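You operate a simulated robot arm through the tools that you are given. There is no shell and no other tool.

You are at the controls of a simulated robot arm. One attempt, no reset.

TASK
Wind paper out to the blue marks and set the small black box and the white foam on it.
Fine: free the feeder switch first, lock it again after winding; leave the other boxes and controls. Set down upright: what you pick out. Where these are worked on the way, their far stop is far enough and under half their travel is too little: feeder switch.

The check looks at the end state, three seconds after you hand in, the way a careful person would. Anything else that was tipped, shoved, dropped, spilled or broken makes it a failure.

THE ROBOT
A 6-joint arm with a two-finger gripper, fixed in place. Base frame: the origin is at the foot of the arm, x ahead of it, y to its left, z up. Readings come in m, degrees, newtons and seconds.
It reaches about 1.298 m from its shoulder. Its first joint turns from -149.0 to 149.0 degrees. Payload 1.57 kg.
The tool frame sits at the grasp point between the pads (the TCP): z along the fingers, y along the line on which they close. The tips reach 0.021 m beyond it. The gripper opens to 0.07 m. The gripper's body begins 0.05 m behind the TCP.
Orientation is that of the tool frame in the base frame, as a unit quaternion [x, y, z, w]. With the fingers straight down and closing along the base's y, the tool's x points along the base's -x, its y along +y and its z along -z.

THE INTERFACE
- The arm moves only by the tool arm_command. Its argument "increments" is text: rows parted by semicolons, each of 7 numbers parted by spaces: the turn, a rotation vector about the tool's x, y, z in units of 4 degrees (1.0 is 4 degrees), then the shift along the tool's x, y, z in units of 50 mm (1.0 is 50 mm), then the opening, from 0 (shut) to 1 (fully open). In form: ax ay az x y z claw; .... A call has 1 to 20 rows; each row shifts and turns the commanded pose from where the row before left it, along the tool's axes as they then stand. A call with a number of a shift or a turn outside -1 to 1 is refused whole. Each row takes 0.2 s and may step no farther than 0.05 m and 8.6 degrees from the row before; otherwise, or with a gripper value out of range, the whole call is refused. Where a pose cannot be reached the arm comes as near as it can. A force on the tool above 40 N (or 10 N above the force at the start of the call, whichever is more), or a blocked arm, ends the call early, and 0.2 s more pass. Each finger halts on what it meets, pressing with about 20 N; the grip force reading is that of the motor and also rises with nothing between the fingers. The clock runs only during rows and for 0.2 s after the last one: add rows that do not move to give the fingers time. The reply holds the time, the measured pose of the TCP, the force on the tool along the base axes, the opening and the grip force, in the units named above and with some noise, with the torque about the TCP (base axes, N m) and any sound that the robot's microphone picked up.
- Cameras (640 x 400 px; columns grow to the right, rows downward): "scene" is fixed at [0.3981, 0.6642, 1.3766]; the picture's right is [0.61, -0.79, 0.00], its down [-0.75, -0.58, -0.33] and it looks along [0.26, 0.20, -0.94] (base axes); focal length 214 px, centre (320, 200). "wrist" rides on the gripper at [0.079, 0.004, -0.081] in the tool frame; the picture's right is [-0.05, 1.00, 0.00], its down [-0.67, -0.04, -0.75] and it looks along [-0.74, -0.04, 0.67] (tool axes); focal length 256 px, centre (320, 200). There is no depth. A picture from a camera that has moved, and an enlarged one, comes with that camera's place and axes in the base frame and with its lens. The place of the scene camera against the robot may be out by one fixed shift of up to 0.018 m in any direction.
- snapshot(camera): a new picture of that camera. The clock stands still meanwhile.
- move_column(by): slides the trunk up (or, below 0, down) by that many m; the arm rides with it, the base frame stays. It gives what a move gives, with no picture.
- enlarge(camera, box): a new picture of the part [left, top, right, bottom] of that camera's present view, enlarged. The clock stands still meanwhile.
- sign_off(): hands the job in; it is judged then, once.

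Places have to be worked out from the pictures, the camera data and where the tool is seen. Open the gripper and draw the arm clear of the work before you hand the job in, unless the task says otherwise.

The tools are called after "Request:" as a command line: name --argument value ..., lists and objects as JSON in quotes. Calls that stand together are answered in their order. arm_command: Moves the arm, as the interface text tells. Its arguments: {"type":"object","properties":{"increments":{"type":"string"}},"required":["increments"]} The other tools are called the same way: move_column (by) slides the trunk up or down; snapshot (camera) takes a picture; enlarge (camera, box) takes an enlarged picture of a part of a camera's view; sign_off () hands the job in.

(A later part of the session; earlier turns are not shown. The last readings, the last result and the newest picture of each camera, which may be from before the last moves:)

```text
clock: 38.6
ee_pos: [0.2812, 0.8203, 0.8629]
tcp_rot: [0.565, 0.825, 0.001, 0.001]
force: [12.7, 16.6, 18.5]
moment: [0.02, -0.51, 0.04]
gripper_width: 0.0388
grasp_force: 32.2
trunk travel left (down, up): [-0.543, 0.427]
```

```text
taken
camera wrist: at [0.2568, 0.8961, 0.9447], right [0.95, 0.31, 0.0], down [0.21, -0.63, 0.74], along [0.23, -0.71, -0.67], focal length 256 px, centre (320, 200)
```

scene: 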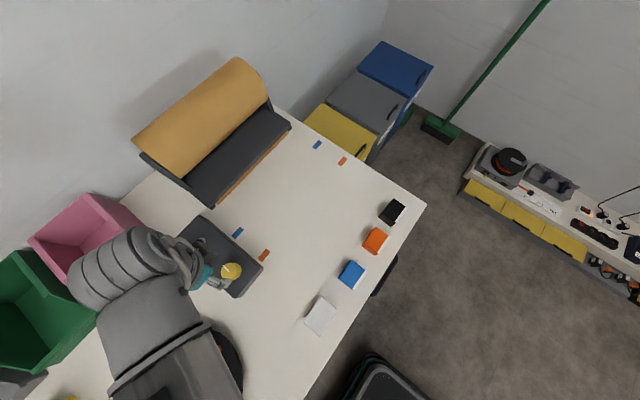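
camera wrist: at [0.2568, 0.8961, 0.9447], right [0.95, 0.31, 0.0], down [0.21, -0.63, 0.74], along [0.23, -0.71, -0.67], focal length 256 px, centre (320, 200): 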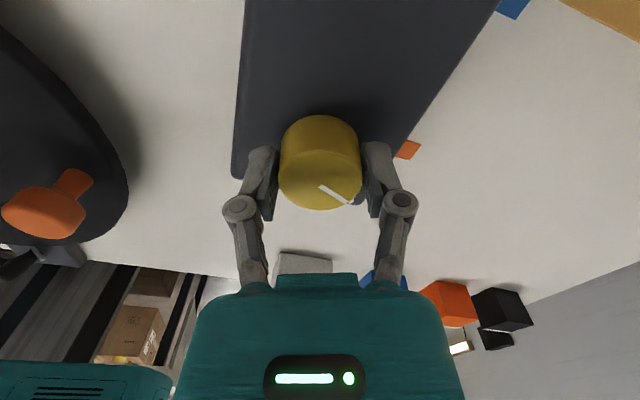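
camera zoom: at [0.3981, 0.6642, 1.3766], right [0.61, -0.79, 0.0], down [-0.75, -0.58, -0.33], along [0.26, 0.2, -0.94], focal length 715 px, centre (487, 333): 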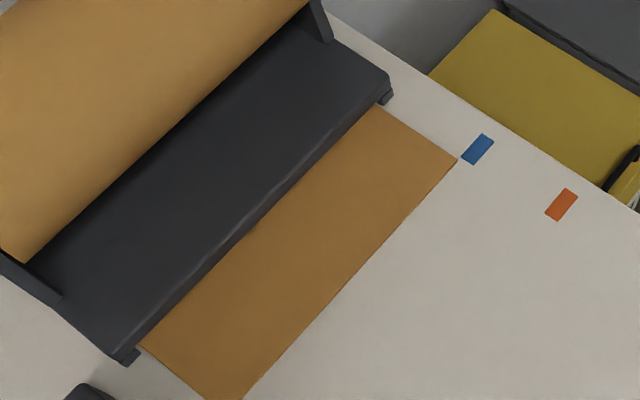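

The paper edge is nearly there, about 9 mm (≈11°) short. I'll turn 8° more and measure at high zoom.

Request:
arm_command --increments "0 0 1 0 0 0 0.3; 0 0 1 0 0 0 0.3; 0 0 0 0 0 0 0.3"

Request:
enlarge --camera "scene" --box '[285, 125, 349, 165]'

Request:
enlarge --camera "scene" --box '[210, 205, 274, 245]'

```text
clock: 39.4
ee_pos: [0.2807, 0.8211, 0.8616]
tcp_rot: [0.621, 0.784, 0.0, 0.0]
force: [12.2, 18.7, 17.9]
moment: [0.34, -0.39, -0.01]
gripper_width: 0.0385
grasp_force: 31.6
trunk travel left (down, up): [-0.543, 0.427]
```

```text
10.00 times, centred on (317, 145) of scene
camera zoom: at [0.3981, 0.6642, 1.3766], right [0.61, -0.79, 0.0], down [-0.75, -0.58, -0.33], along [0.26, 0.2, -0.94], focal length 2145 px, centre (350, 750)
```

zoom: 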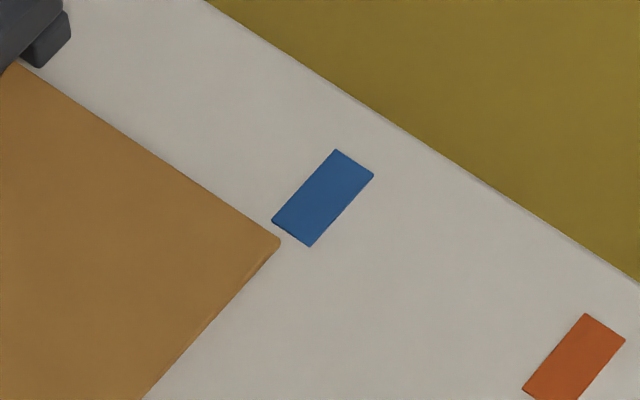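

```text
10.00 times, centred on (242, 225) of scene
camera zoom: at [0.3981, 0.6642, 1.3766], right [0.61, -0.79, 0.0], down [-0.75, -0.58, -0.33], along [0.26, 0.2, -0.94], focal length 2145 px, centre (1100, -50)
```

zoom: 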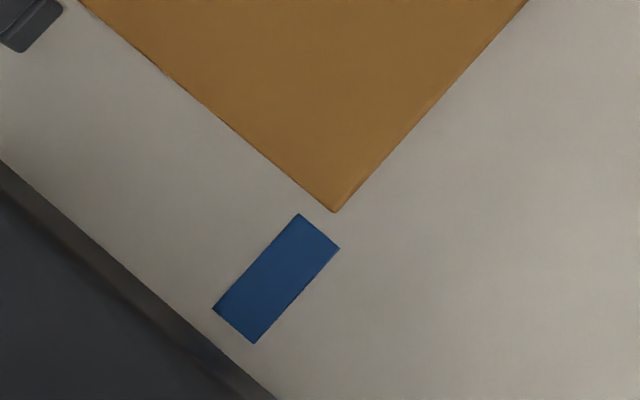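

The paper edge now lies on the centre of both blue marks: dead on at the near one and about 1 mm off at the far one. I'll release the knob and rise clear.

Request:
arm_command --increments "0 0 0 0 0 0 0.88; 0 0 0 0 0 0 0.88; 0 0 0 0 0 0 0.88; 0 0 0 0 0 0 0.88"

Request:
move_column --by 0.085

Request:
enlarge --camera "scene" --box '[285, 125, 349, 165]'

Request:
snapshot --camera "wrist"

```text
clock: 40.4
ee_pos: [0.2803, 0.8209, 0.8619]
tcp_rot: [0.62, 0.785, 0.0, 0.001]
force: [-0.1, -0.8, -1.0]
moment: [0.02, 0.01, 0.0]
gripper_width: 0.0615
grasp_force: 0.0
trunk travel left (down, up): [-0.543, 0.427]
```

```text
clock: 41.6
ee_pos: [0.2779, 0.8212, 0.9456]
tcp_rot: [0.621, 0.784, 0.0, 0.001]
force: [0.1, -1.0, -0.3]
moment: [-0.04, 0.03, -0.02]
gripper_width: 0.0617
grasp_force: 0.1
trunk travel left (down, up): [-0.628, 0.342]
```

```text
10.00 times, centred on (317, 145) of scene
camera zoom: at [0.3981, 0.6642, 1.3766], right [0.61, -0.79, 0.0], down [-0.75, -0.58, -0.33], along [0.26, 0.2, -0.94], focal length 2145 px, centre (350, 750)
```

zoom: 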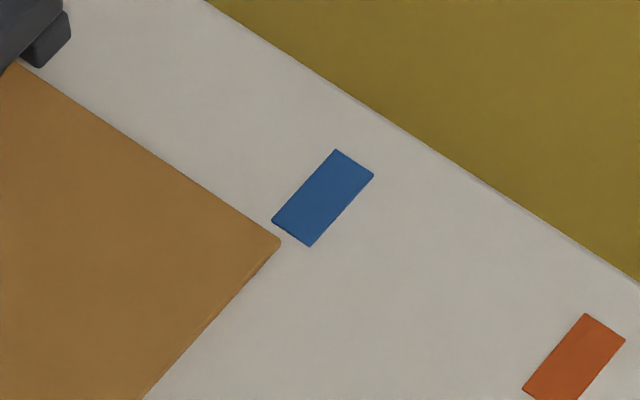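

```text
taken
camera wrist: at [0.2668, 0.8984, 1.0292], right [0.98, 0.18, 0.0], down [0.12, -0.66, 0.75], along [0.13, -0.73, -0.67], focal length 256 px, centre (320, 200)
```

wrist: 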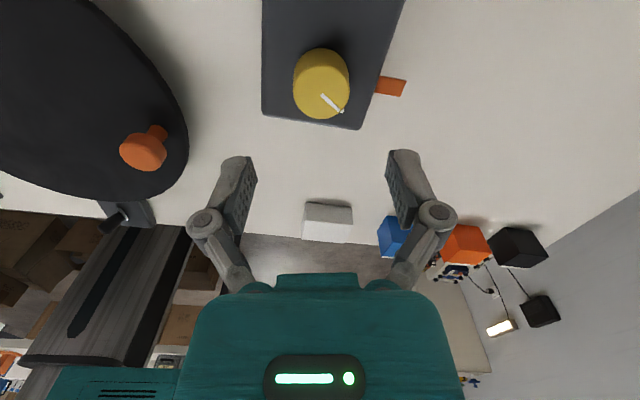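

The paper stays put. I'll turn the gripper back square, then return to the toggle to lock it.

Request:
arm_command --increments "0 0 -1 0 0 0 0.643; 0 0 -1 0 0 0 0.643; 0 0 -1 0 0 0 0.643; 0 0 -1 0 0 0 0.643; 0 0 -1 0 0 0 0.643; 0 0 -1 0 0 0 0.643; 0 0 -1 0 0 0 0.643; 0 0 -1 0 0 0 0.643; 0 0 -1 0 0 0 0.643; 0 0 -1 0 0 0 0.643; 0 0 -1 0 0 0 0.643; 0 0 -1 0 0 0 0.643; 0 0 -1 0 0 0 0.643; 0 0 -1 0 0 0 0.643; 0 0 -1 0 0 0 0.643; 0 0 -1 0 0 0 0.643; 0 0 -1 0 0 0 0.643; 0 0 -1 0 0 0 0.643; 0 0 -1 0 0 0 0.643; 0 0 -0.2 0 0 0 0.643"

Request:
arm_command --increments "0 0 0 0 0.74 0 0.643; 0 0 0 0 0.74 0 0.643; 0 0 0 0 0.7 0 0.643; 0 0 0 0 0 0 0.643"

Request:
enlarge --camera "wrist" --box '[240, 20, 400, 120]'

```text
clock: 45.8
ee_pos: [0.2808, 0.8208, 0.9468]
tcp_rot: [-0.002, 1.0, 0.0, 0.0]
force: [0.6, 0.2, 1.0]
moment: [0.0, 0.03, -0.01]
gripper_width: 0.0454
grasp_force: 0.1
trunk travel left (down, up): [-0.628, 0.342]
```

```text
clock: 46.8
ee_pos: [0.2817, 0.9295, 0.9476]
tcp_rot: [0.0, 1.0, -0.001, 0.001]
force: [-0.4, 0.3, -0.3]
moment: [-0.02, -0.04, 0.0]
gripper_width: 0.0449
grasp_force: 0.0
trunk travel left (down, up): [-0.628, 0.342]
```

```text
4.00 times, centred on (320, 70) of wrist
camera zoom: at [0.2023, 0.9339, 1.0291], right [0.05, 1.0, 0.0], down [0.67, -0.03, 0.75], along [0.74, -0.04, -0.67], focal length 1024 px, centre (320, 720)
```

zoom: 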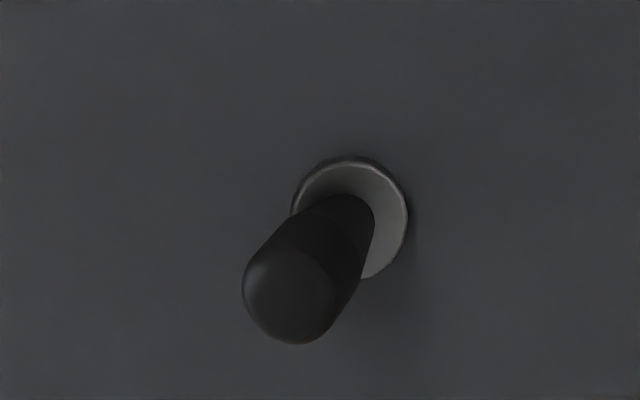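

The toggle leans to −y (tip at y≈0.924), symmetrical with where it began. I'll go down around it and push it back to +y.

Request:
move_column --by -0.055

Request:
move_column --by -0.026

Request:
arm_command --increments "0 0 0 0 0.1 0 0.643; 0 0 0 0 0.1 0 0.643; 0 0 0 0 0.1 0 0.643; 0 0 0 0 0.1 0 0.643; 0 0 0 0 0 0 0.643"

Request:
snapshot --camera "wrist"

```text
clock: 47.8
ee_pos: [0.2802, 0.9294, 0.8918]
tcp_rot: [-0.001, 1.0, -0.001, 0.0]
force: [0.5, -0.1, 0.2]
moment: [0.0, -0.02, 0.01]
gripper_width: 0.0452
grasp_force: 0.0
trunk travel left (down, up): [-0.573, 0.397]
```

```text
clock: 48.5
ee_pos: [0.2822, 0.9293, 0.8644]
tcp_rot: [0.0, 1.0, -0.001, 0.001]
force: [-0.5, 0.5, 0.3]
moment: [0.0, 0.05, 0.01]
gripper_width: 0.045
grasp_force: 0.0
trunk travel left (down, up): [-0.547, 0.423]
```

```text
clock: 49.7
ee_pos: [0.2793, 0.9503, 0.8645]
tcp_rot: [-0.001, 1.0, 0.0, 0.001]
force: [0.5, 0.3, -0.1]
moment: [-0.04, 0.0, 0.01]
gripper_width: 0.045
grasp_force: 0.0
trunk travel left (down, up): [-0.547, 0.423]
```

```text
taken
camera wrist: at [0.2018, 0.9537, 0.9482], right [0.05, 1.0, 0.0], down [0.67, -0.03, 0.75], along [0.74, -0.04, -0.67], focal length 256 px, centre (320, 200)
```

wrist: 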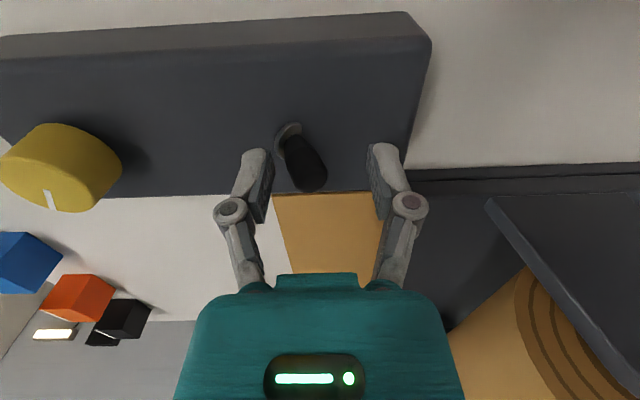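

It has flipped back to +y. I'll push a little further to confirm it sits on its stop.

Request:
arm_command --increments "0 0 0 0 0.1 0 0.643; 0 0 0 0 0.1 0 0.643; 0 0 0 0 0 0 0.643"

Request:
enlarge --camera "wrist" --box '[200, 100, 400, 225]'

```text
clock: 50.5
ee_pos: [0.2806, 0.9594, 0.8661]
tcp_rot: [-0.001, 1.0, -0.001, 0.001]
force: [-0.1, -9.9, -1.6]
moment: [-0.09, 0.01, 0.01]
gripper_width: 0.0508
grasp_force: 4.5
trunk travel left (down, up): [-0.547, 0.423]
```

```text
3.20 times, centred on (300, 162) of wrist
camera zoom: at [0.2026, 0.9626, 0.9487], right [0.05, 1.0, 0.0], down [0.67, -0.03, 0.75], along [0.74, -0.04, -0.67], focal length 819 px, centre (384, 320)
```

zoom: 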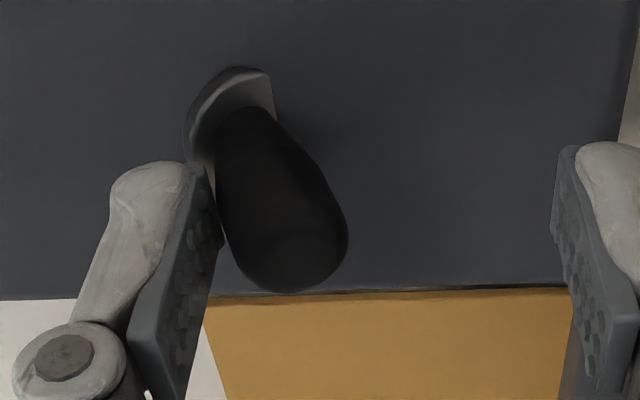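

The toggle is firmly on its locking stop (9.9 N against it). I'll back off, rise clear and go to look at the boxes.

Request:
arm_command --increments "0 0 0 0 -0.2 0 0.643; 0 0 0 0 -0.2 0 0.643; 0 0 0 0 0 0 0.643"

Request:
move_column --by 0.12

Request:
arm_command --increments "0 0 0 0.16 -0.8 0 1; 0 0 0 0.16 -0.8 0 1; 0 0 0 0.16 -0.8 0 1; 0 0 0 0.16 -0.8 0 1; 0 0 0 0.16 -0.8 0 1; 0 0 0 0.16 -0.8 0 1; 0 0 0 0.16 -0.8 0 1; 0 0 0 0.16 -0.8 0 1; 0 0 0 0 0 0 1"

Request:
snapshot --camera "wrist"

Request:
snapshot --camera "scene"

```text
clock: 51.3
ee_pos: [0.2796, 0.9411, 0.8659]
tcp_rot: [-0.002, 1.0, -0.001, 0.002]
force: [0.3, 0.7, 0.2]
moment: [0.01, -0.01, 0.0]
gripper_width: 0.045
grasp_force: 0.2
trunk travel left (down, up): [-0.547, 0.423]
```

```text
clock: 52.8
ee_pos: [0.2794, 0.9388, 0.9851]
tcp_rot: [-0.001, 1.0, -0.001, 0.001]
force: [0.3, 0.5, -0.9]
moment: [-0.03, -0.02, 0.0]
gripper_width: 0.0448
grasp_force: 0.0
trunk travel left (down, up): [-0.667, 0.303]
```

```text
clock: 54.8
ee_pos: [0.2151, 0.6179, 0.985]
tcp_rot: [-0.001, 1.0, -0.001, 0.001]
force: [-0.3, -0.4, 0.4]
moment: [0.03, 0.04, 0.02]
gripper_width: 0.07
grasp_force: 0.0
trunk travel left (down, up): [-0.667, 0.303]
```

```text
taken
camera wrist: at [0.1375, 0.6223, 1.0684], right [0.05, 1.0, 0.0], down [0.67, -0.03, 0.75], along [0.75, -0.04, -0.67], focal length 256 px, centre (320, 200)
```

wrist: 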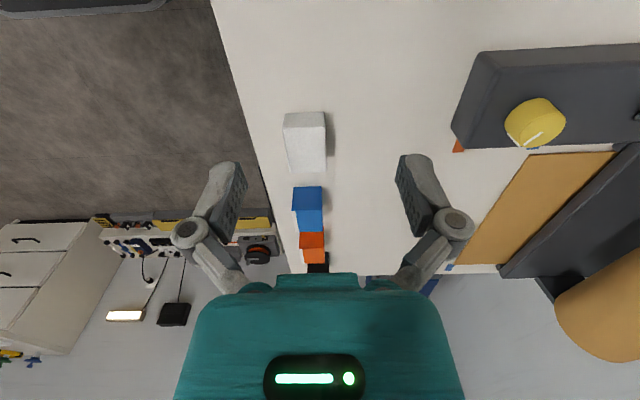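

```text
taken
```

scene: 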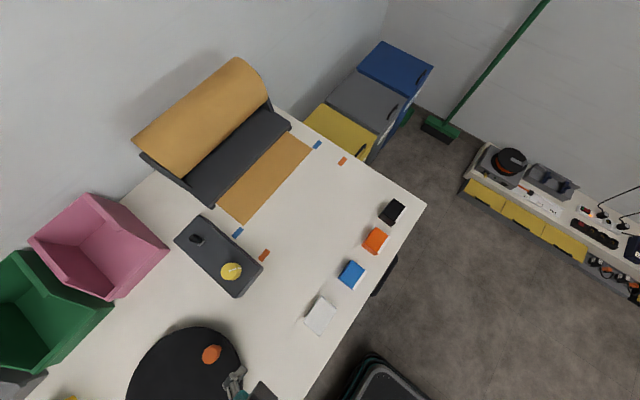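

The scene shows the paper at the blue marks and the toggle back in its first position. Now an enlarged look at the foam and the boxes.

Request:
enlarge --camera "wrist" --box '[240, 90, 400, 190]'

Request:
enlarge --camera "wrist" --box '[260, 170, 380, 280]'

Request:
enlarge --camera "scene" --box '[290, 280, 354, 340]'

Request:
enlarge --camera "scene" --box '[360, 180, 424, 240]'

```text
4.00 times, centred on (320, 140) of wrist
camera zoom: at [0.1375, 0.6223, 1.0684], right [0.05, 1.0, 0.0], down [0.67, -0.03, 0.75], along [0.75, -0.04, -0.67], focal length 1024 px, centre (320, 440)
```

zoom: 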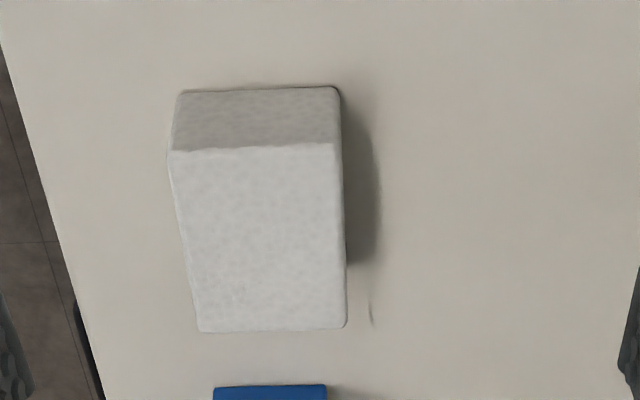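

```text
3.64 times, centred on (320, 225) of wrist
camera zoom: at [0.1375, 0.6223, 1.0684], right [0.05, 1.0, 0.0], down [0.67, -0.03, 0.75], along [0.75, -0.04, -0.67], focal length 931 px, centre (320, 109)
```

zoom: 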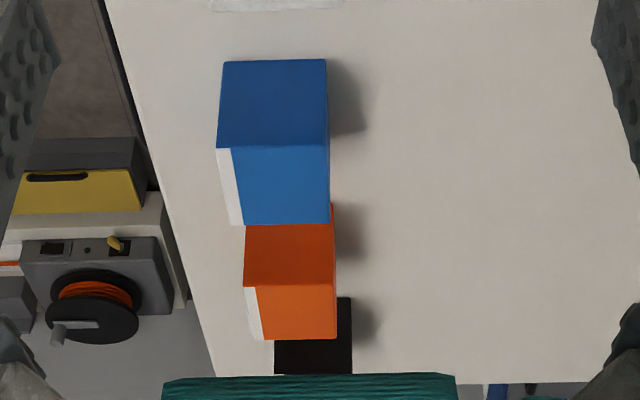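

```text
6.67 times, centred on (322, 310) of scene
camera zoom: at [0.3981, 0.6642, 1.3766], right [0.61, -0.79, 0.0], down [-0.75, -0.58, -0.33], along [0.26, 0.2, -0.94], focal length 1430 px, centre (307, -533)
```

zoom: 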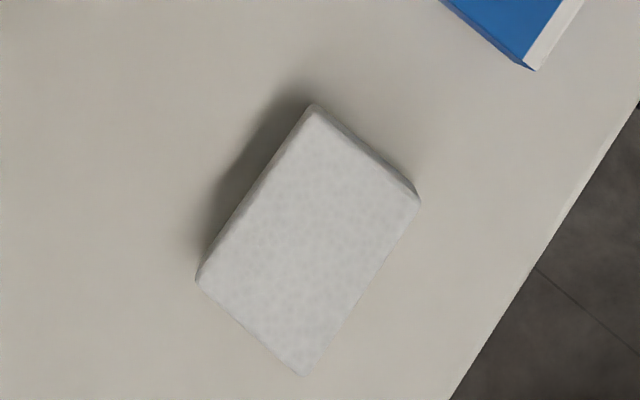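

```text
6.67 times, centred on (392, 210) of scene
camera zoom: at [0.3981, 0.6642, 1.3766], right [0.61, -0.79, 0.0], down [-0.75, -0.58, -0.33], along [0.26, 0.2, -0.94], focal length 1430 px, centre (-160, 133)
```

zoom: 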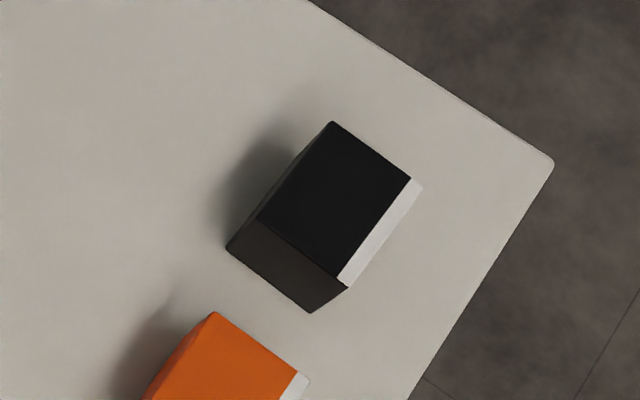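

The foam lies square to the axes, about 68×46 mm, with its centre near (0.327, 0.595) and its top at z≈0.818. The scene camera reads about 11 mm too high in y, so I'll trust the wrist camera. I'll move above the foam to confirm.

Request:
arm_command --increments "0 0 0 -0.747 -0.153 0 1; 0 0 0 -0.747 -0.153 0 1; 0 0 0 -0.747 -0.153 0 1; 0 0 0 0 0 0 1"

Request:
snapshot --camera "wrist"

Request:
enlarge --camera "wrist" --box '[240, 0, 400, 100]'

Request:
enlarge --camera "wrist" --box '[240, 90, 400, 250]'

```text
clock: 55.8
ee_pos: [0.3319, 0.5971, 0.9854]
tcp_rot: [-0.001, 1.0, -0.001, 0.001]
force: [0.3, -0.4, -0.3]
moment: [0.0, -0.02, 0.01]
gripper_width: 0.07
grasp_force: 0.0
trunk travel left (down, up): [-0.667, 0.303]
```

```text
taken
camera wrist: at [0.2523, 0.6017, 1.0683], right [0.05, 1.0, 0.0], down [0.67, -0.03, 0.75], along [0.74, -0.04, -0.67], focal length 256 px, centre (320, 200)
```

wrist: 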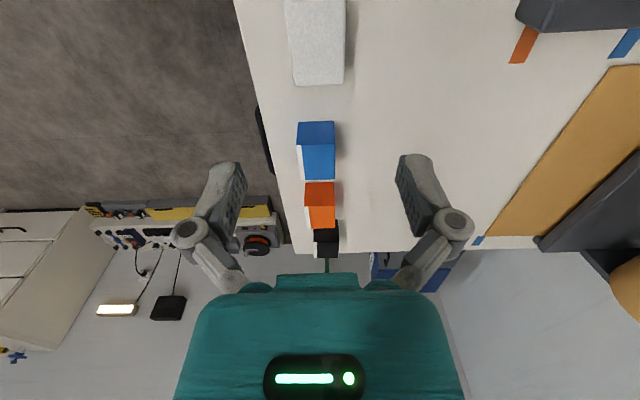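

```text
4.00 times, centred on (320, 50) of wrist
camera zoom: at [0.2523, 0.6017, 1.0683], right [0.05, 1.0, 0.0], down [0.67, -0.03, 0.75], along [0.74, -0.04, -0.67], focal length 1024 px, centre (320, 800)
```

zoom: 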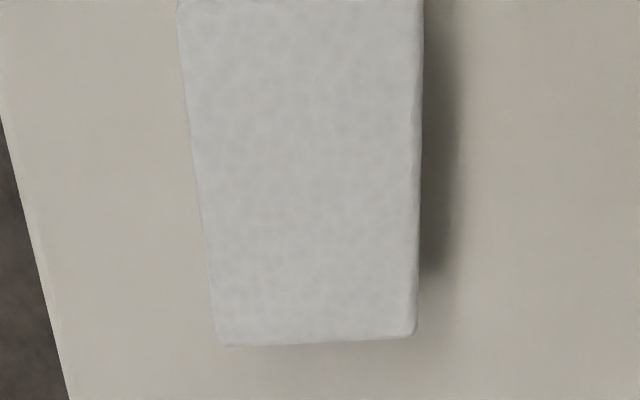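

```text
2.50 times, centred on (320, 170) of wrist
camera zoom: at [0.2523, 0.6017, 1.0683], right [0.05, 1.0, 0.0], down [0.67, -0.03, 0.75], along [0.74, -0.04, -0.67], focal length 640 px, centre (320, 275)
```

zoom: 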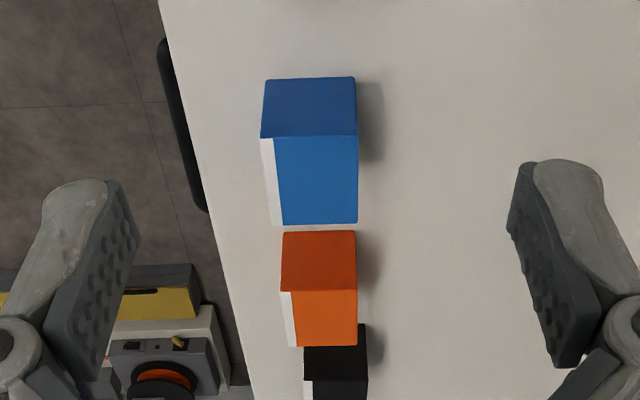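

Foam centre confirmed at (0.327, 0.595), top z≈0.818. I'll centre on it and lower in stages with the gripper fully open.

Request:
arm_command --increments "0 0 0 0.1 -0.04 0 1; 0 0 0 0 0 0 1"

Request:
move_column --by -0.12

Request:
snapshot --camera "wrist"

```text
clock: 56.4
ee_pos: [0.3254, 0.5949, 0.9843]
tcp_rot: [-0.001, 1.0, -0.001, 0.002]
force: [0.4, -0.2, -0.3]
moment: [0.03, 0.01, -0.01]
gripper_width: 0.0701
grasp_force: 0.0
trunk travel left (down, up): [-0.667, 0.303]
```

```text
clock: 57.9
ee_pos: [0.3257, 0.5937, 0.8653]
tcp_rot: [-0.002, 1.0, -0.001, 0.0]
force: [0.5, 0.9, 0.8]
moment: [0.0, -0.01, 0.01]
gripper_width: 0.07
grasp_force: 0.0
trunk travel left (down, up): [-0.547, 0.423]
```

```text
taken
camera wrist: at [0.2462, 0.5993, 0.9484], right [0.05, 1.0, 0.0], down [0.67, -0.03, 0.75], along [0.74, -0.04, -0.67], focal length 256 px, centre (320, 200)
```

wrist: 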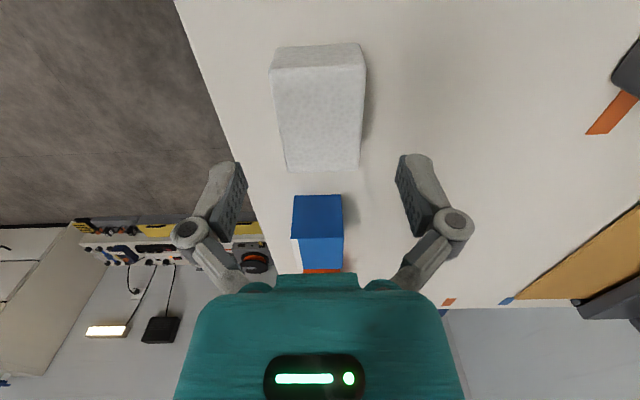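

The foam is centred between the open fingers. One more enlargement to pin down table height and foam edges before the final lowering.

Request:
enlarge --camera "wrist" --box '[220, 30, 420, 190]'

```text
2.50 times, centred on (320, 110) of wrist
camera zoom: at [0.2462, 0.5993, 0.9484], right [0.05, 1.0, 0.0], down [0.67, -0.03, 0.75], along [0.74, -0.04, -0.67], focal length 640 px, centre (320, 425)
```

zoom: 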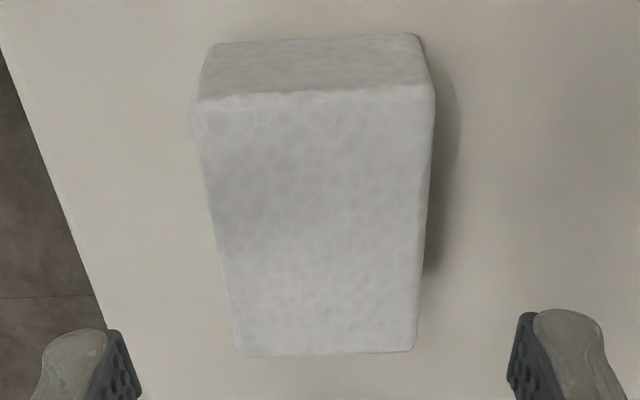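

Table height comes out at z≈0.785 and the foam top at ≈0.815, with its centre at (0.330, 0.595). I'll nudge to centre and go down to TCP z≈0.815, which puts the tips about 8–9 mm above the table.

Request:
arm_command --increments "0 0 0 -0.08 0.02 0 1; 0 0 0 0 0 0 1"

Request:
move_column --by -0.05

Request:
snapshot --camera "wrist"

```text
clock: 58.5
ee_pos: [0.3281, 0.5966, 0.8646]
tcp_rot: [-0.001, 1.0, -0.001, 0.002]
force: [0.7, -0.4, 0.5]
moment: [-0.03, -0.01, 0.02]
gripper_width: 0.0701
grasp_force: 0.1
trunk travel left (down, up): [-0.547, 0.423]
```

```text
clock: 59.4
ee_pos: [0.3287, 0.597, 0.8154]
tcp_rot: [0.0, 1.0, -0.001, 0.001]
force: [0.1, -0.2, -0.8]
moment: [0.02, -0.02, 0.01]
gripper_width: 0.0699
grasp_force: 0.1
trunk travel left (down, up): [-0.497, 0.473]
```

```text
taken
camera wrist: at [0.2501, 0.6006, 0.8983], right [0.05, 1.0, 0.0], down [0.67, -0.03, 0.75], along [0.74, -0.04, -0.67], focal length 256 px, centre (320, 200)
```

wrist: 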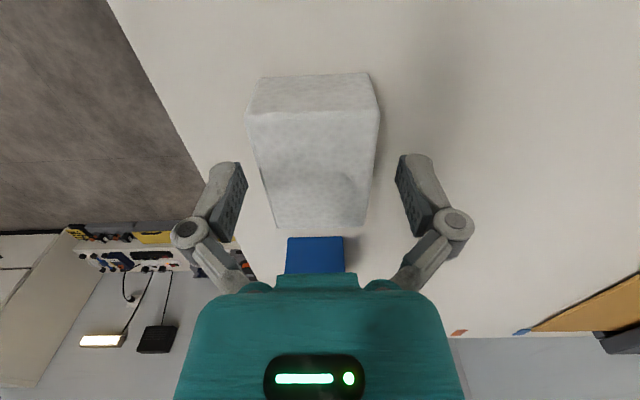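

The foam sits between the fingers, so I'll close gently on it.

Request:
arm_command --increments "0 0 0 0 0 0 0.55; 0 0 0 0 0 0 0.55; 0 0 0 0 0 0 0.55; 0 0 0 0 0 0 0.55"

Request:
snapshot --camera "wrist"

```text
clock: 60.4
ee_pos: [0.3282, 0.5956, 0.8142]
tcp_rot: [-0.001, 1.0, 0.0, 0.001]
force: [0.9, 1.3, 5.5]
moment: [0.07, 0.0, -0.01]
gripper_width: 0.0488
grasp_force: 19.9
trunk travel left (down, up): [-0.497, 0.473]
```

```text
taken
camera wrist: at [0.25, 0.6005, 0.8985], right [0.05, 1.0, 0.0], down [0.67, -0.03, 0.75], along [0.75, -0.04, -0.67], focal length 256 px, centre (320, 200)
```

wrist: 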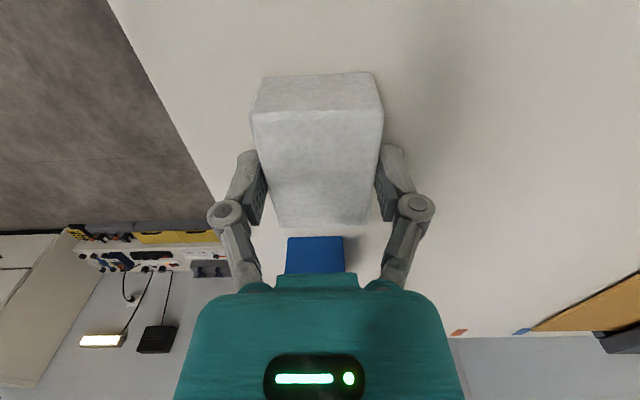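

The foam is held (48.8 mm, about 20 N). Lifting it.

Request:
move_column --by 0.03

Request:
move_column --by 0.09

Request:
snapshot --camera "wrist"

```text
clock: 61.1
ee_pos: [0.3287, 0.5959, 0.8451]
tcp_rot: [-0.001, 1.0, -0.002, 0.001]
force: [-0.1, 0.2, -0.5]
moment: [0.02, 0.03, 0.01]
gripper_width: 0.049
grasp_force: 20.2
trunk travel left (down, up): [-0.527, 0.443]
```

```text
clock: 62.4
ee_pos: [0.328, 0.5964, 0.9355]
tcp_rot: [0.0, 1.0, -0.001, 0.002]
force: [0.2, -0.5, -0.3]
moment: [-0.01, -0.02, 0.01]
gripper_width: 0.0491
grasp_force: 19.9
trunk travel left (down, up): [-0.617, 0.353]
```

```text
taken
camera wrist: at [0.2502, 0.6007, 1.0182], right [0.05, 1.0, 0.0], down [0.67, -0.03, 0.75], along [0.74, -0.04, -0.67], focal length 256 px, centre (320, 200)
```

wrist: 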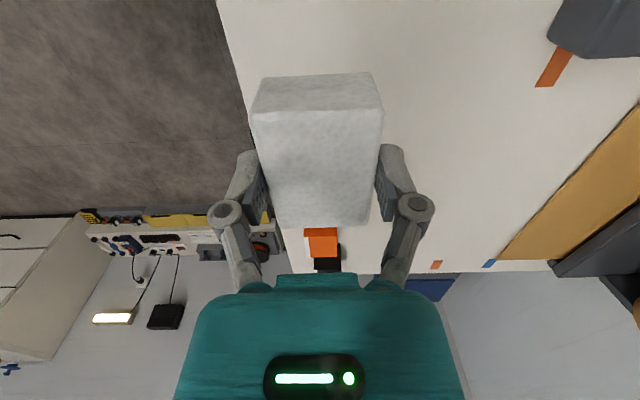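

The foam hangs steady. I'll carry it over the paper toward (0.457, 0.945), with its bottom at about z 0.905, clear of everything on the way.

Request:
arm_command --increments "0 0 0 -0.323 0.87 0 0.55; 0 0 0 -0.323 0.87 0 0.55; 0 0 0 -0.323 0.87 0 0.55; 0 0 0 -0.323 0.87 0 0.55; 0 0 0 -0.323 0.87 0 0.55; 0 0 0 -0.323 0.87 0 0.55; 0 0 0 -0.323 0.87 0 0.55; 0 0 0 -0.323 0.87 0 0.55; 0 0 0 0 0 0 0.55"

Request:
snapshot --camera "wrist"

Request:
snapshot --camera "scene"

```text
clock: 64.4
ee_pos: [0.458, 0.9435, 0.9354]
tcp_rot: [-0.001, 1.0, -0.001, 0.001]
force: [0.8, 0.3, -0.7]
moment: [0.01, -0.02, -0.03]
gripper_width: 0.0489
grasp_force: 20.1
trunk travel left (down, up): [-0.617, 0.353]
```

```text
taken
camera wrist: at [0.3796, 0.9478, 1.018], right [0.05, 1.0, 0.0], down [0.67, -0.03, 0.75], along [0.74, -0.04, -0.67], focal length 256 px, centre (320, 200)
```

wrist: 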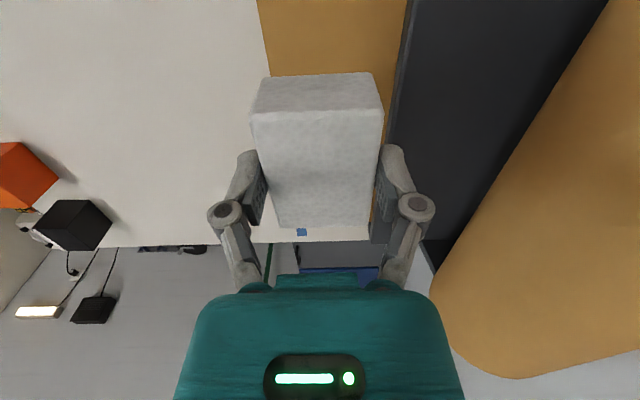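

```text
taken
```

scene: 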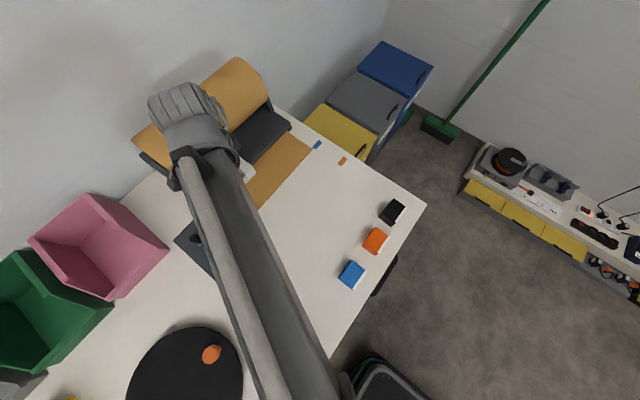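

The foam is over the paper between the marks with room to the feeder. Lowering it in stages to the height it was picked from.

Request:
move_column --by -0.1

Request:
snapshot --camera "wrist"

Request:
snapshot --camera "scene"

```text
clock: 65.7
ee_pos: [0.4572, 0.9428, 0.8357]
tcp_rot: [-0.001, 1.0, -0.002, 0.001]
force: [-0.6, 0.4, -0.5]
moment: [-0.02, 0.0, -0.01]
gripper_width: 0.0488
grasp_force: 20.6
trunk travel left (down, up): [-0.517, 0.453]
```

```text
taken
camera wrist: at [0.3796, 0.9474, 0.9183], right [0.05, 1.0, 0.0], down [0.67, -0.03, 0.75], along [0.74, -0.04, -0.67], focal length 256 px, centre (320, 200)
```

wrist: 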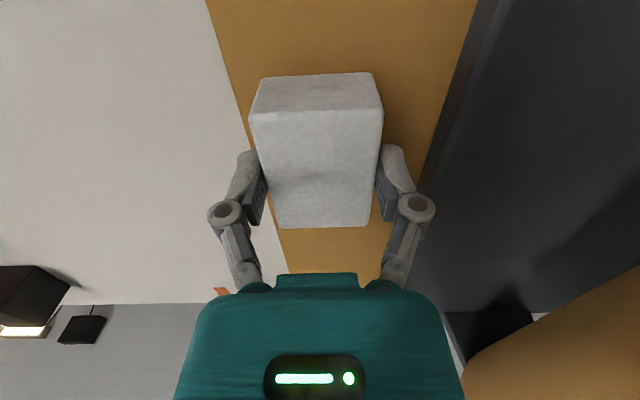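

```text
taken
```

scene: 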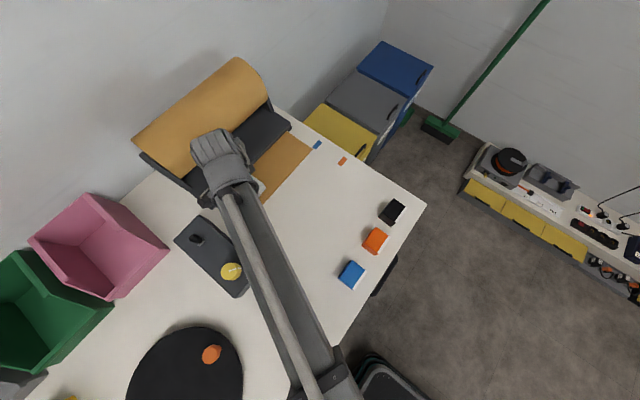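

The foam is over the paper, a bit nearer the front edge than I'd like. I'll shift it 5 mm toward the feeder and lower it to contact.

Request:
arm_command --increments "0 0 0 0 0.1 0 0.55; 0 0 0 0 0 0 0.55"

Request:
move_column --by -0.018

```text
clock: 66.3
ee_pos: [0.4583, 0.9481, 0.8344]
tcp_rot: [-0.001, 1.0, -0.001, 0.0]
force: [0.2, -0.4, -0.2]
moment: [-0.02, -0.01, -0.03]
gripper_width: 0.0488
grasp_force: 19.8
trunk travel left (down, up): [-0.517, 0.453]
```

```text
clock: 67.0
ee_pos: [0.4574, 0.9491, 0.8187]
tcp_rot: [-0.001, 1.0, 0.0, 0.001]
force: [0.2, 1.2, 7.5]
moment: [0.06, -0.02, 0.03]
gripper_width: 0.0491
grasp_force: 20.0
trunk travel left (down, up): [-0.499, 0.471]
```

The upward force of 7.5 N shows the foam is resting on the paper. I'll open the fingers moderately, staying clear of the feeder lip.

Request:
arm_command --increments "0 0 0 0 0 0 0.75; 0 0 0 0 0 0 0.86; 0 0 0 0 0 0 0.86; 0 0 0 0 0 0 0.86"

Request:
snapshot --camera "wrist"

```text
clock: 68.0
ee_pos: [0.4589, 0.9481, 0.8177]
tcp_rot: [-0.001, 1.0, -0.001, 0.001]
force: [-0.7, 0.9, -0.2]
moment: [0.0, -0.01, 0.02]
gripper_width: 0.06
grasp_force: 0.1
trunk travel left (down, up): [-0.499, 0.471]
```

```text
taken
camera wrist: at [0.3799, 0.9527, 0.9002], right [0.05, 1.0, 0.0], down [0.67, -0.03, 0.75], along [0.74, -0.04, -0.67], focal length 256 px, centre (320, 200)
```

wrist: 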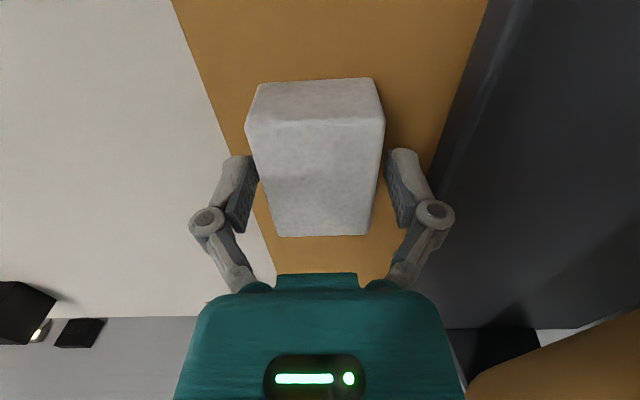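

The foam stands flat on the paper, released. I'll rise clear and check.

Request:
move_column --by 0.03

Request:
move_column --by 0.11

Request:
snapshot --camera "wrist"

```text
clock: 68.7
ee_pos: [0.4581, 0.9495, 0.847]
tcp_rot: [-0.001, 1.0, -0.002, 0.001]
force: [-0.3, -0.4, -0.6]
moment: [0.01, 0.0, 0.02]
gripper_width: 0.0603
grasp_force: 0.0
trunk travel left (down, up): [-0.529, 0.441]
```

```text
clock: 70.2
ee_pos: [0.4586, 0.9491, 0.957]
tcp_rot: [-0.001, 1.0, -0.001, 0.001]
force: [0.1, -0.1, 0.7]
moment: [0.01, 0.03, 0.01]
gripper_width: 0.06
grasp_force: 0.0
trunk travel left (down, up): [-0.639, 0.331]
```

```text
taken
camera wrist: at [0.3799, 0.9527, 1.0401], right [0.05, 1.0, 0.0], down [0.67, -0.03, 0.75], along [0.74, -0.04, -0.67], focal length 256 px, centre (320, 200)
```

wrist: 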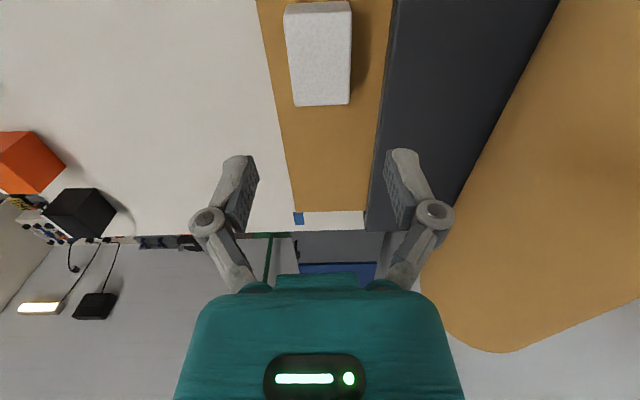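

The foam sits squarely on the paper. Next, the black box: I'll move to about (0.58, 0.60) for a close look.

Request:
arm_command --increments "0 0 0 -0.3 -0.875 0 1; 0 0 0 -0.3 -0.875 0 1; 0 0 0 -0.3 -0.875 0 1; 0 0 0 -0.3 -0.875 0 1; 0 0 0 -0.3 -0.875 0 1; 0 0 0 -0.3 -0.875 0 1; 0 0 0 -0.3 -0.875 0 1; 0 0 0 -0.3 -0.875 0 1; 0 0 0 0 0 0 1"

Request:
snapshot --camera "wrist"

Request:
enlarge --camera "wrist" --box '[240, 0, 400, 120]'

Request:
snapshot --camera "scene"

```text
clock: 72.2
ee_pos: [0.5787, 0.6001, 0.9575]
tcp_rot: [0.0, 1.0, -0.001, 0.001]
force: [0.2, 0.1, 0.0]
moment: [0.0, -0.03, -0.02]
gripper_width: 0.07
grasp_force: 0.2
trunk travel left (down, up): [-0.639, 0.331]
```

```text
taken
camera wrist: at [0.5004, 0.604, 1.0404], right [0.05, 1.0, 0.0], down [0.67, -0.03, 0.75], along [0.74, -0.04, -0.67], focal length 256 px, centre (320, 200)
```

wrist: 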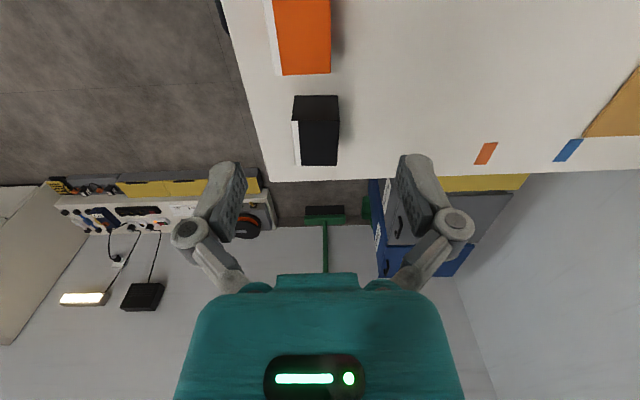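

```text
3.33 times, centred on (320, 60) of wrist
camera zoom: at [0.5004, 0.604, 1.0404], right [0.05, 1.0, 0.0], down [0.67, -0.03, 0.75], along [0.74, -0.04, -0.67], focal length 853 px, centre (320, 667)
```

zoom: 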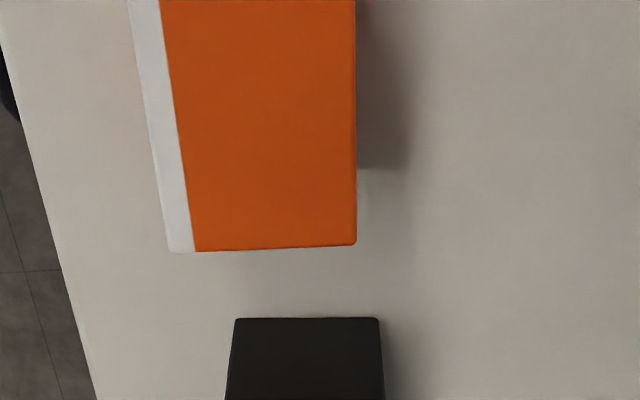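

```text
taken
```

scene: 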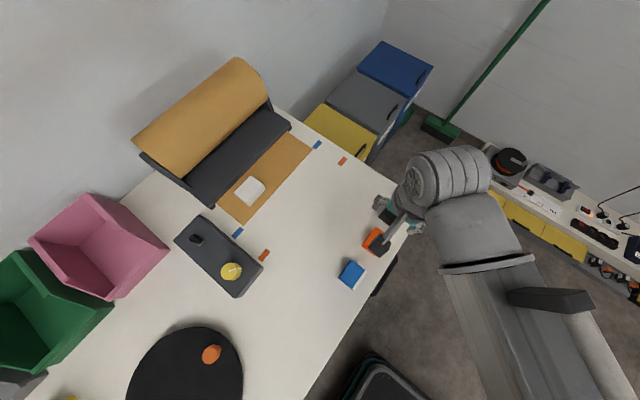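

I'll enlarge the black box for its exact place and size.

Request:
enlarge --camera "wrist" --box '[256, 80, 384, 180]'

```text
4.00 times, centred on (320, 130) of wrist
camera zoom: at [0.5004, 0.604, 1.0404], right [0.05, 1.0, 0.0], down [0.67, -0.03, 0.75], along [0.74, -0.04, -0.67], focal length 1024 px, centre (320, 480)
```

zoom: 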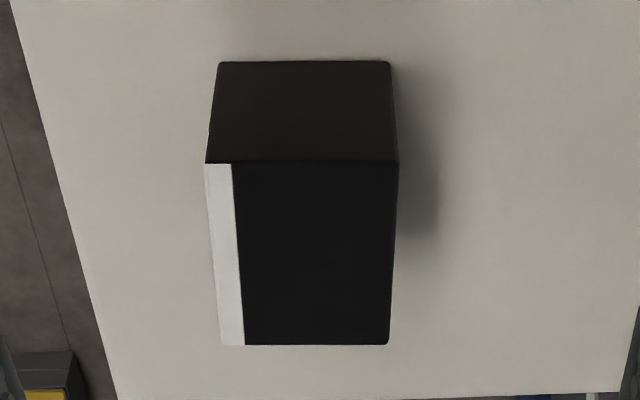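

The black box is about 54×43.5×48 mm, centred near (0.650, 0.592) with its top at z≈0.833 and turned about 2°. I'll move over it with a matching 2° turn and lower partway.

Request:
arm_command --increments "0 0 0 -0.713 -0.08 0 1; 0 0 0.5 -0.713 -0.08 0 1; 0 0 0 0 0 0 1"

Request:
move_column --by -0.08

Request:
snapshot --camera "wrist"

Request:
enlarge --camera "wrist" --box '[220, 0, 420, 160]'

```text
clock: 73.0
ee_pos: [0.6496, 0.5904, 0.9569]
tcp_rot: [0.017, 1.0, 0.0, 0.001]
force: [0.4, 0.4, 1.0]
moment: [-0.01, -0.02, -0.01]
gripper_width: 0.0701
grasp_force: 0.1
trunk travel left (down, up): [-0.639, 0.331]
```

```text
clock: 74.1
ee_pos: [0.6492, 0.5904, 0.8773]
tcp_rot: [0.017, 1.0, -0.001, 0.001]
force: [-0.1, 0.5, 0.8]
moment: [-0.02, 0.0, 0.0]
gripper_width: 0.0699
grasp_force: 0.1
trunk travel left (down, up): [-0.559, 0.411]
```

```text
taken
camera wrist: at [0.5708, 0.5974, 0.9603], right [0.09, 1.0, 0.0], down [0.66, -0.06, 0.75], along [0.74, -0.06, -0.67], focal length 256 px, centre (320, 200)
```

wrist: 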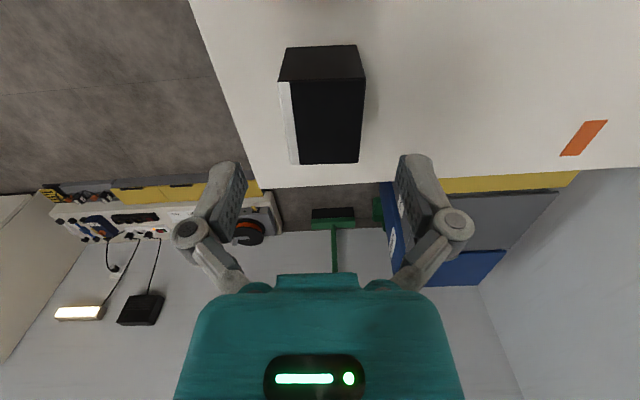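

```text
2.50 times, centred on (320, 80) of wrist
camera zoom: at [0.5708, 0.5974, 0.9603], right [0.09, 1.0, 0.0], down [0.66, -0.06, 0.75], along [0.74, -0.06, -0.67], focal length 640 px, centre (320, 500)
```

zoom: 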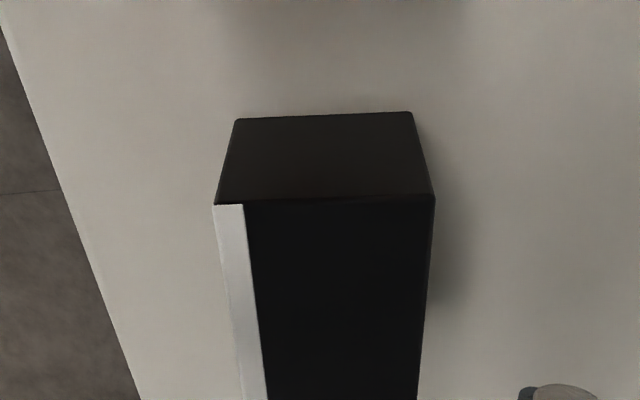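

The black box is aligned and nearly centred. I'll make a 1.5 mm correction, go down to TCP z≈0.818 and grip.

Request:
arm_command --increments "0 0 0 -0.02 0.03 0 1; 0 0 0 0 0 0 1"

Request:
move_column --by -0.059

Request:
snapshot --camera "wrist"

```text
clock: 74.7
ee_pos: [0.6484, 0.5929, 0.8764]
tcp_rot: [0.016, 1.0, -0.001, 0.001]
force: [-0.5, -0.5, -0.2]
moment: [0.02, -0.02, 0.05]
gripper_width: 0.0701
grasp_force: 0.0
trunk travel left (down, up): [-0.559, 0.411]
```

```text
clock: 75.7
ee_pos: [0.6497, 0.5925, 0.8189]
tcp_rot: [0.017, 1.0, 0.0, 0.002]
force: [-1.0, 0.1, 0.0]
moment: [0.01, -0.01, -0.04]
gripper_width: 0.0703
grasp_force: 0.1
trunk travel left (down, up): [-0.5, 0.47]
```

```text
taken
camera wrist: at [0.5717, 0.5988, 0.9013], right [0.09, 1.0, 0.0], down [0.66, -0.06, 0.75], along [0.74, -0.06, -0.67], focal length 256 px, centre (320, 200)
```

wrist: 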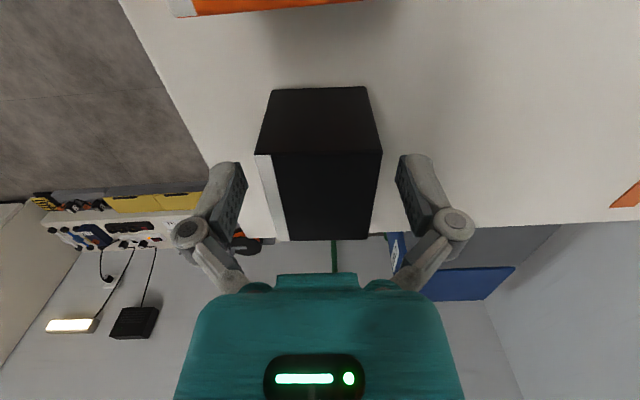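

The box stands between the fingers with nothing touching. Closing on it.

Request:
arm_command --increments "0 0 0 0 0 0 0.4; 0 0 0 0 0 0 0.4; 0 0 0 0 0 0 0.4; 0 0 0 0 0 0 0.4; 0 0 0 0 0 0 0.4"

Request:
move_column --by 0.03

Request:
snapshot --camera "wrist"

```text
clock: 76.9
ee_pos: [0.6495, 0.5921, 0.819]
tcp_rot: [0.017, 1.0, 0.0, 0.001]
force: [-0.2, 0.7, 4.0]
moment: [0.0, -0.02, 0.01]
gripper_width: 0.0441
grasp_force: 20.7
trunk travel left (down, up): [-0.5, 0.47]
```

```text
clock: 77.7
ee_pos: [0.65, 0.5932, 0.848]
tcp_rot: [0.016, 1.0, 0.0, 0.001]
force: [-0.4, 0.7, -0.6]
moment: [0.01, 0.02, 0.02]
gripper_width: 0.044
grasp_force: 20.1
trunk travel left (down, up): [-0.53, 0.44]
```

```text
taken
camera wrist: at [0.5718, 0.5989, 0.9312], right [0.09, 1.0, 0.0], down [0.66, -0.06, 0.75], along [0.74, -0.07, -0.67], focal length 256 px, centre (320, 200)
```

wrist: 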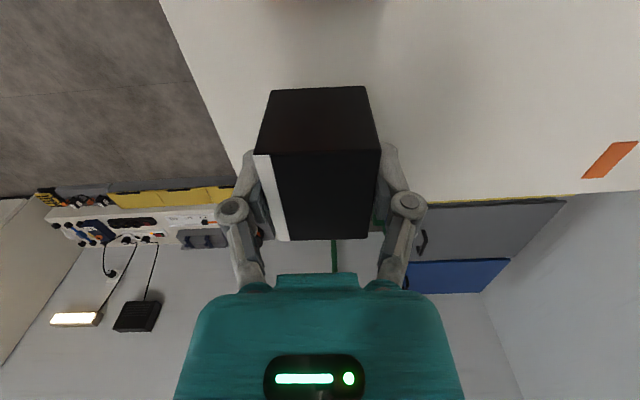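

The box is held firmly and lifted. I'll raise it further, then carry it to the other half of the paper around (0.60, 0.948).

Request:
move_column --by 0.09

Request:
arm_command --increments "0 0 0 0.155 0.885 0 0.4; 0 0 0 0.155 0.885 0 0.4; 0 0 0 0.155 0.885 0 0.4; 0 0 0 0.155 0.885 0 0.4; 0 0 0 0.155 0.885 0 0.4; 0 0 0 0.155 0.885 0 0.4; 0 0 0 0.155 0.885 0 0.4; 0 0 0 0.155 0.885 0 0.4; 0 0 -0.5 0 0 0 0.4; 0 0 0 0 0 0 0.4"

Request:
snapshot --camera "wrist"

Request:
snapshot --camera "scene"

```text
clock: 78.9
ee_pos: [0.6488, 0.5922, 0.9382]
tcp_rot: [0.017, 1.0, -0.001, 0.002]
force: [-1.0, 0.2, 0.0]
moment: [-0.03, -0.02, -0.01]
gripper_width: 0.0439
grasp_force: 19.7
trunk travel left (down, up): [-0.62, 0.35]
```

```text
clock: 81.1
ee_pos: [0.5988, 0.9466, 0.9397]
tcp_rot: [0.0, 1.0, -0.001, 0.0]
force: [-0.1, -0.5, -0.8]
moment: [0.0, -0.01, 0.0]
gripper_width: 0.0439
grasp_force: 20.0
trunk travel left (down, up): [-0.62, 0.35]
```

```text
taken
camera wrist: at [0.5214, 0.9502, 1.0213], right [0.05, 1.0, 0.0], down [0.67, -0.03, 0.75], along [0.74, -0.04, -0.67], focal length 256 px, centre (320, 200)
```

wrist: 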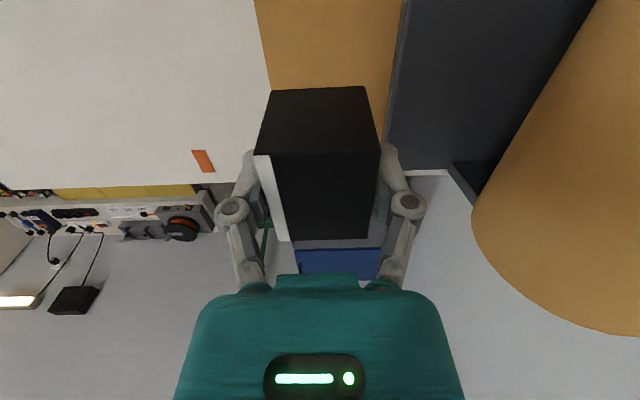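

```text
taken
```

scene: 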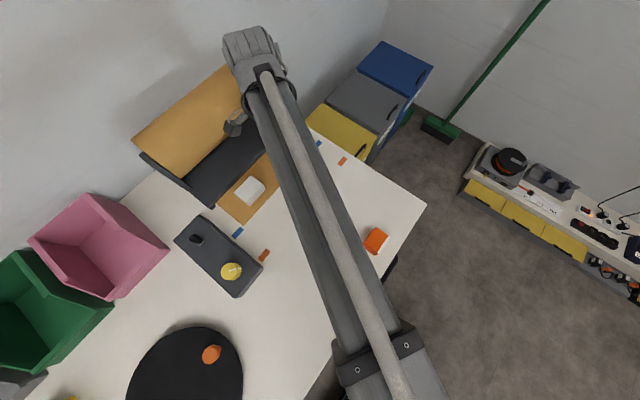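

The black box is over the paper, clear of the foam and the feeder. Lowering in stages.

Request:
move_column --by -0.1

Request:
snapshot --camera "wrist"

Request:
move_column --by -0.014

```text
clock: 82.4
ee_pos: [0.6003, 0.9464, 0.8386]
tcp_rot: [-0.001, 1.0, -0.001, 0.001]
force: [-0.3, -0.4, -0.9]
moment: [0.03, -0.01, -0.03]
gripper_width: 0.0441
grasp_force: 19.7
trunk travel left (down, up): [-0.52, 0.45]
```

```text
taken
camera wrist: at [0.5214, 0.9501, 0.9213], right [0.05, 1.0, 0.0], down [0.67, -0.03, 0.75], along [0.74, -0.04, -0.67], focal length 256 px, centre (320, 200)
```

wrist: 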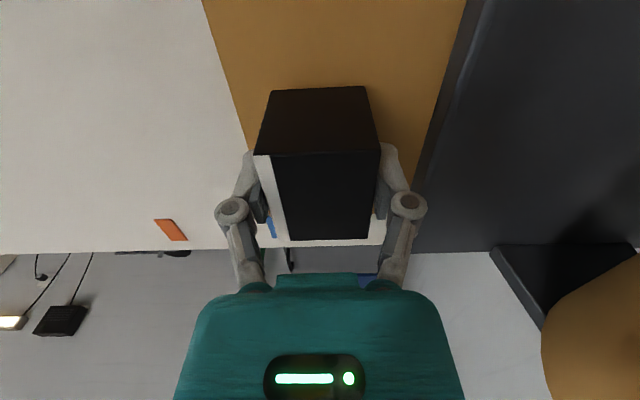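

```text
clock: 83.1
ee_pos: [0.5996, 0.9458, 0.8242]
tcp_rot: [0.0, 1.0, -0.001, 0.001]
force: [1.1, 1.7, 8.1]
moment: [0.02, 0.0, 0.0]
gripper_width: 0.0441
grasp_force: 20.1
trunk travel left (down, up): [-0.506, 0.464]
```

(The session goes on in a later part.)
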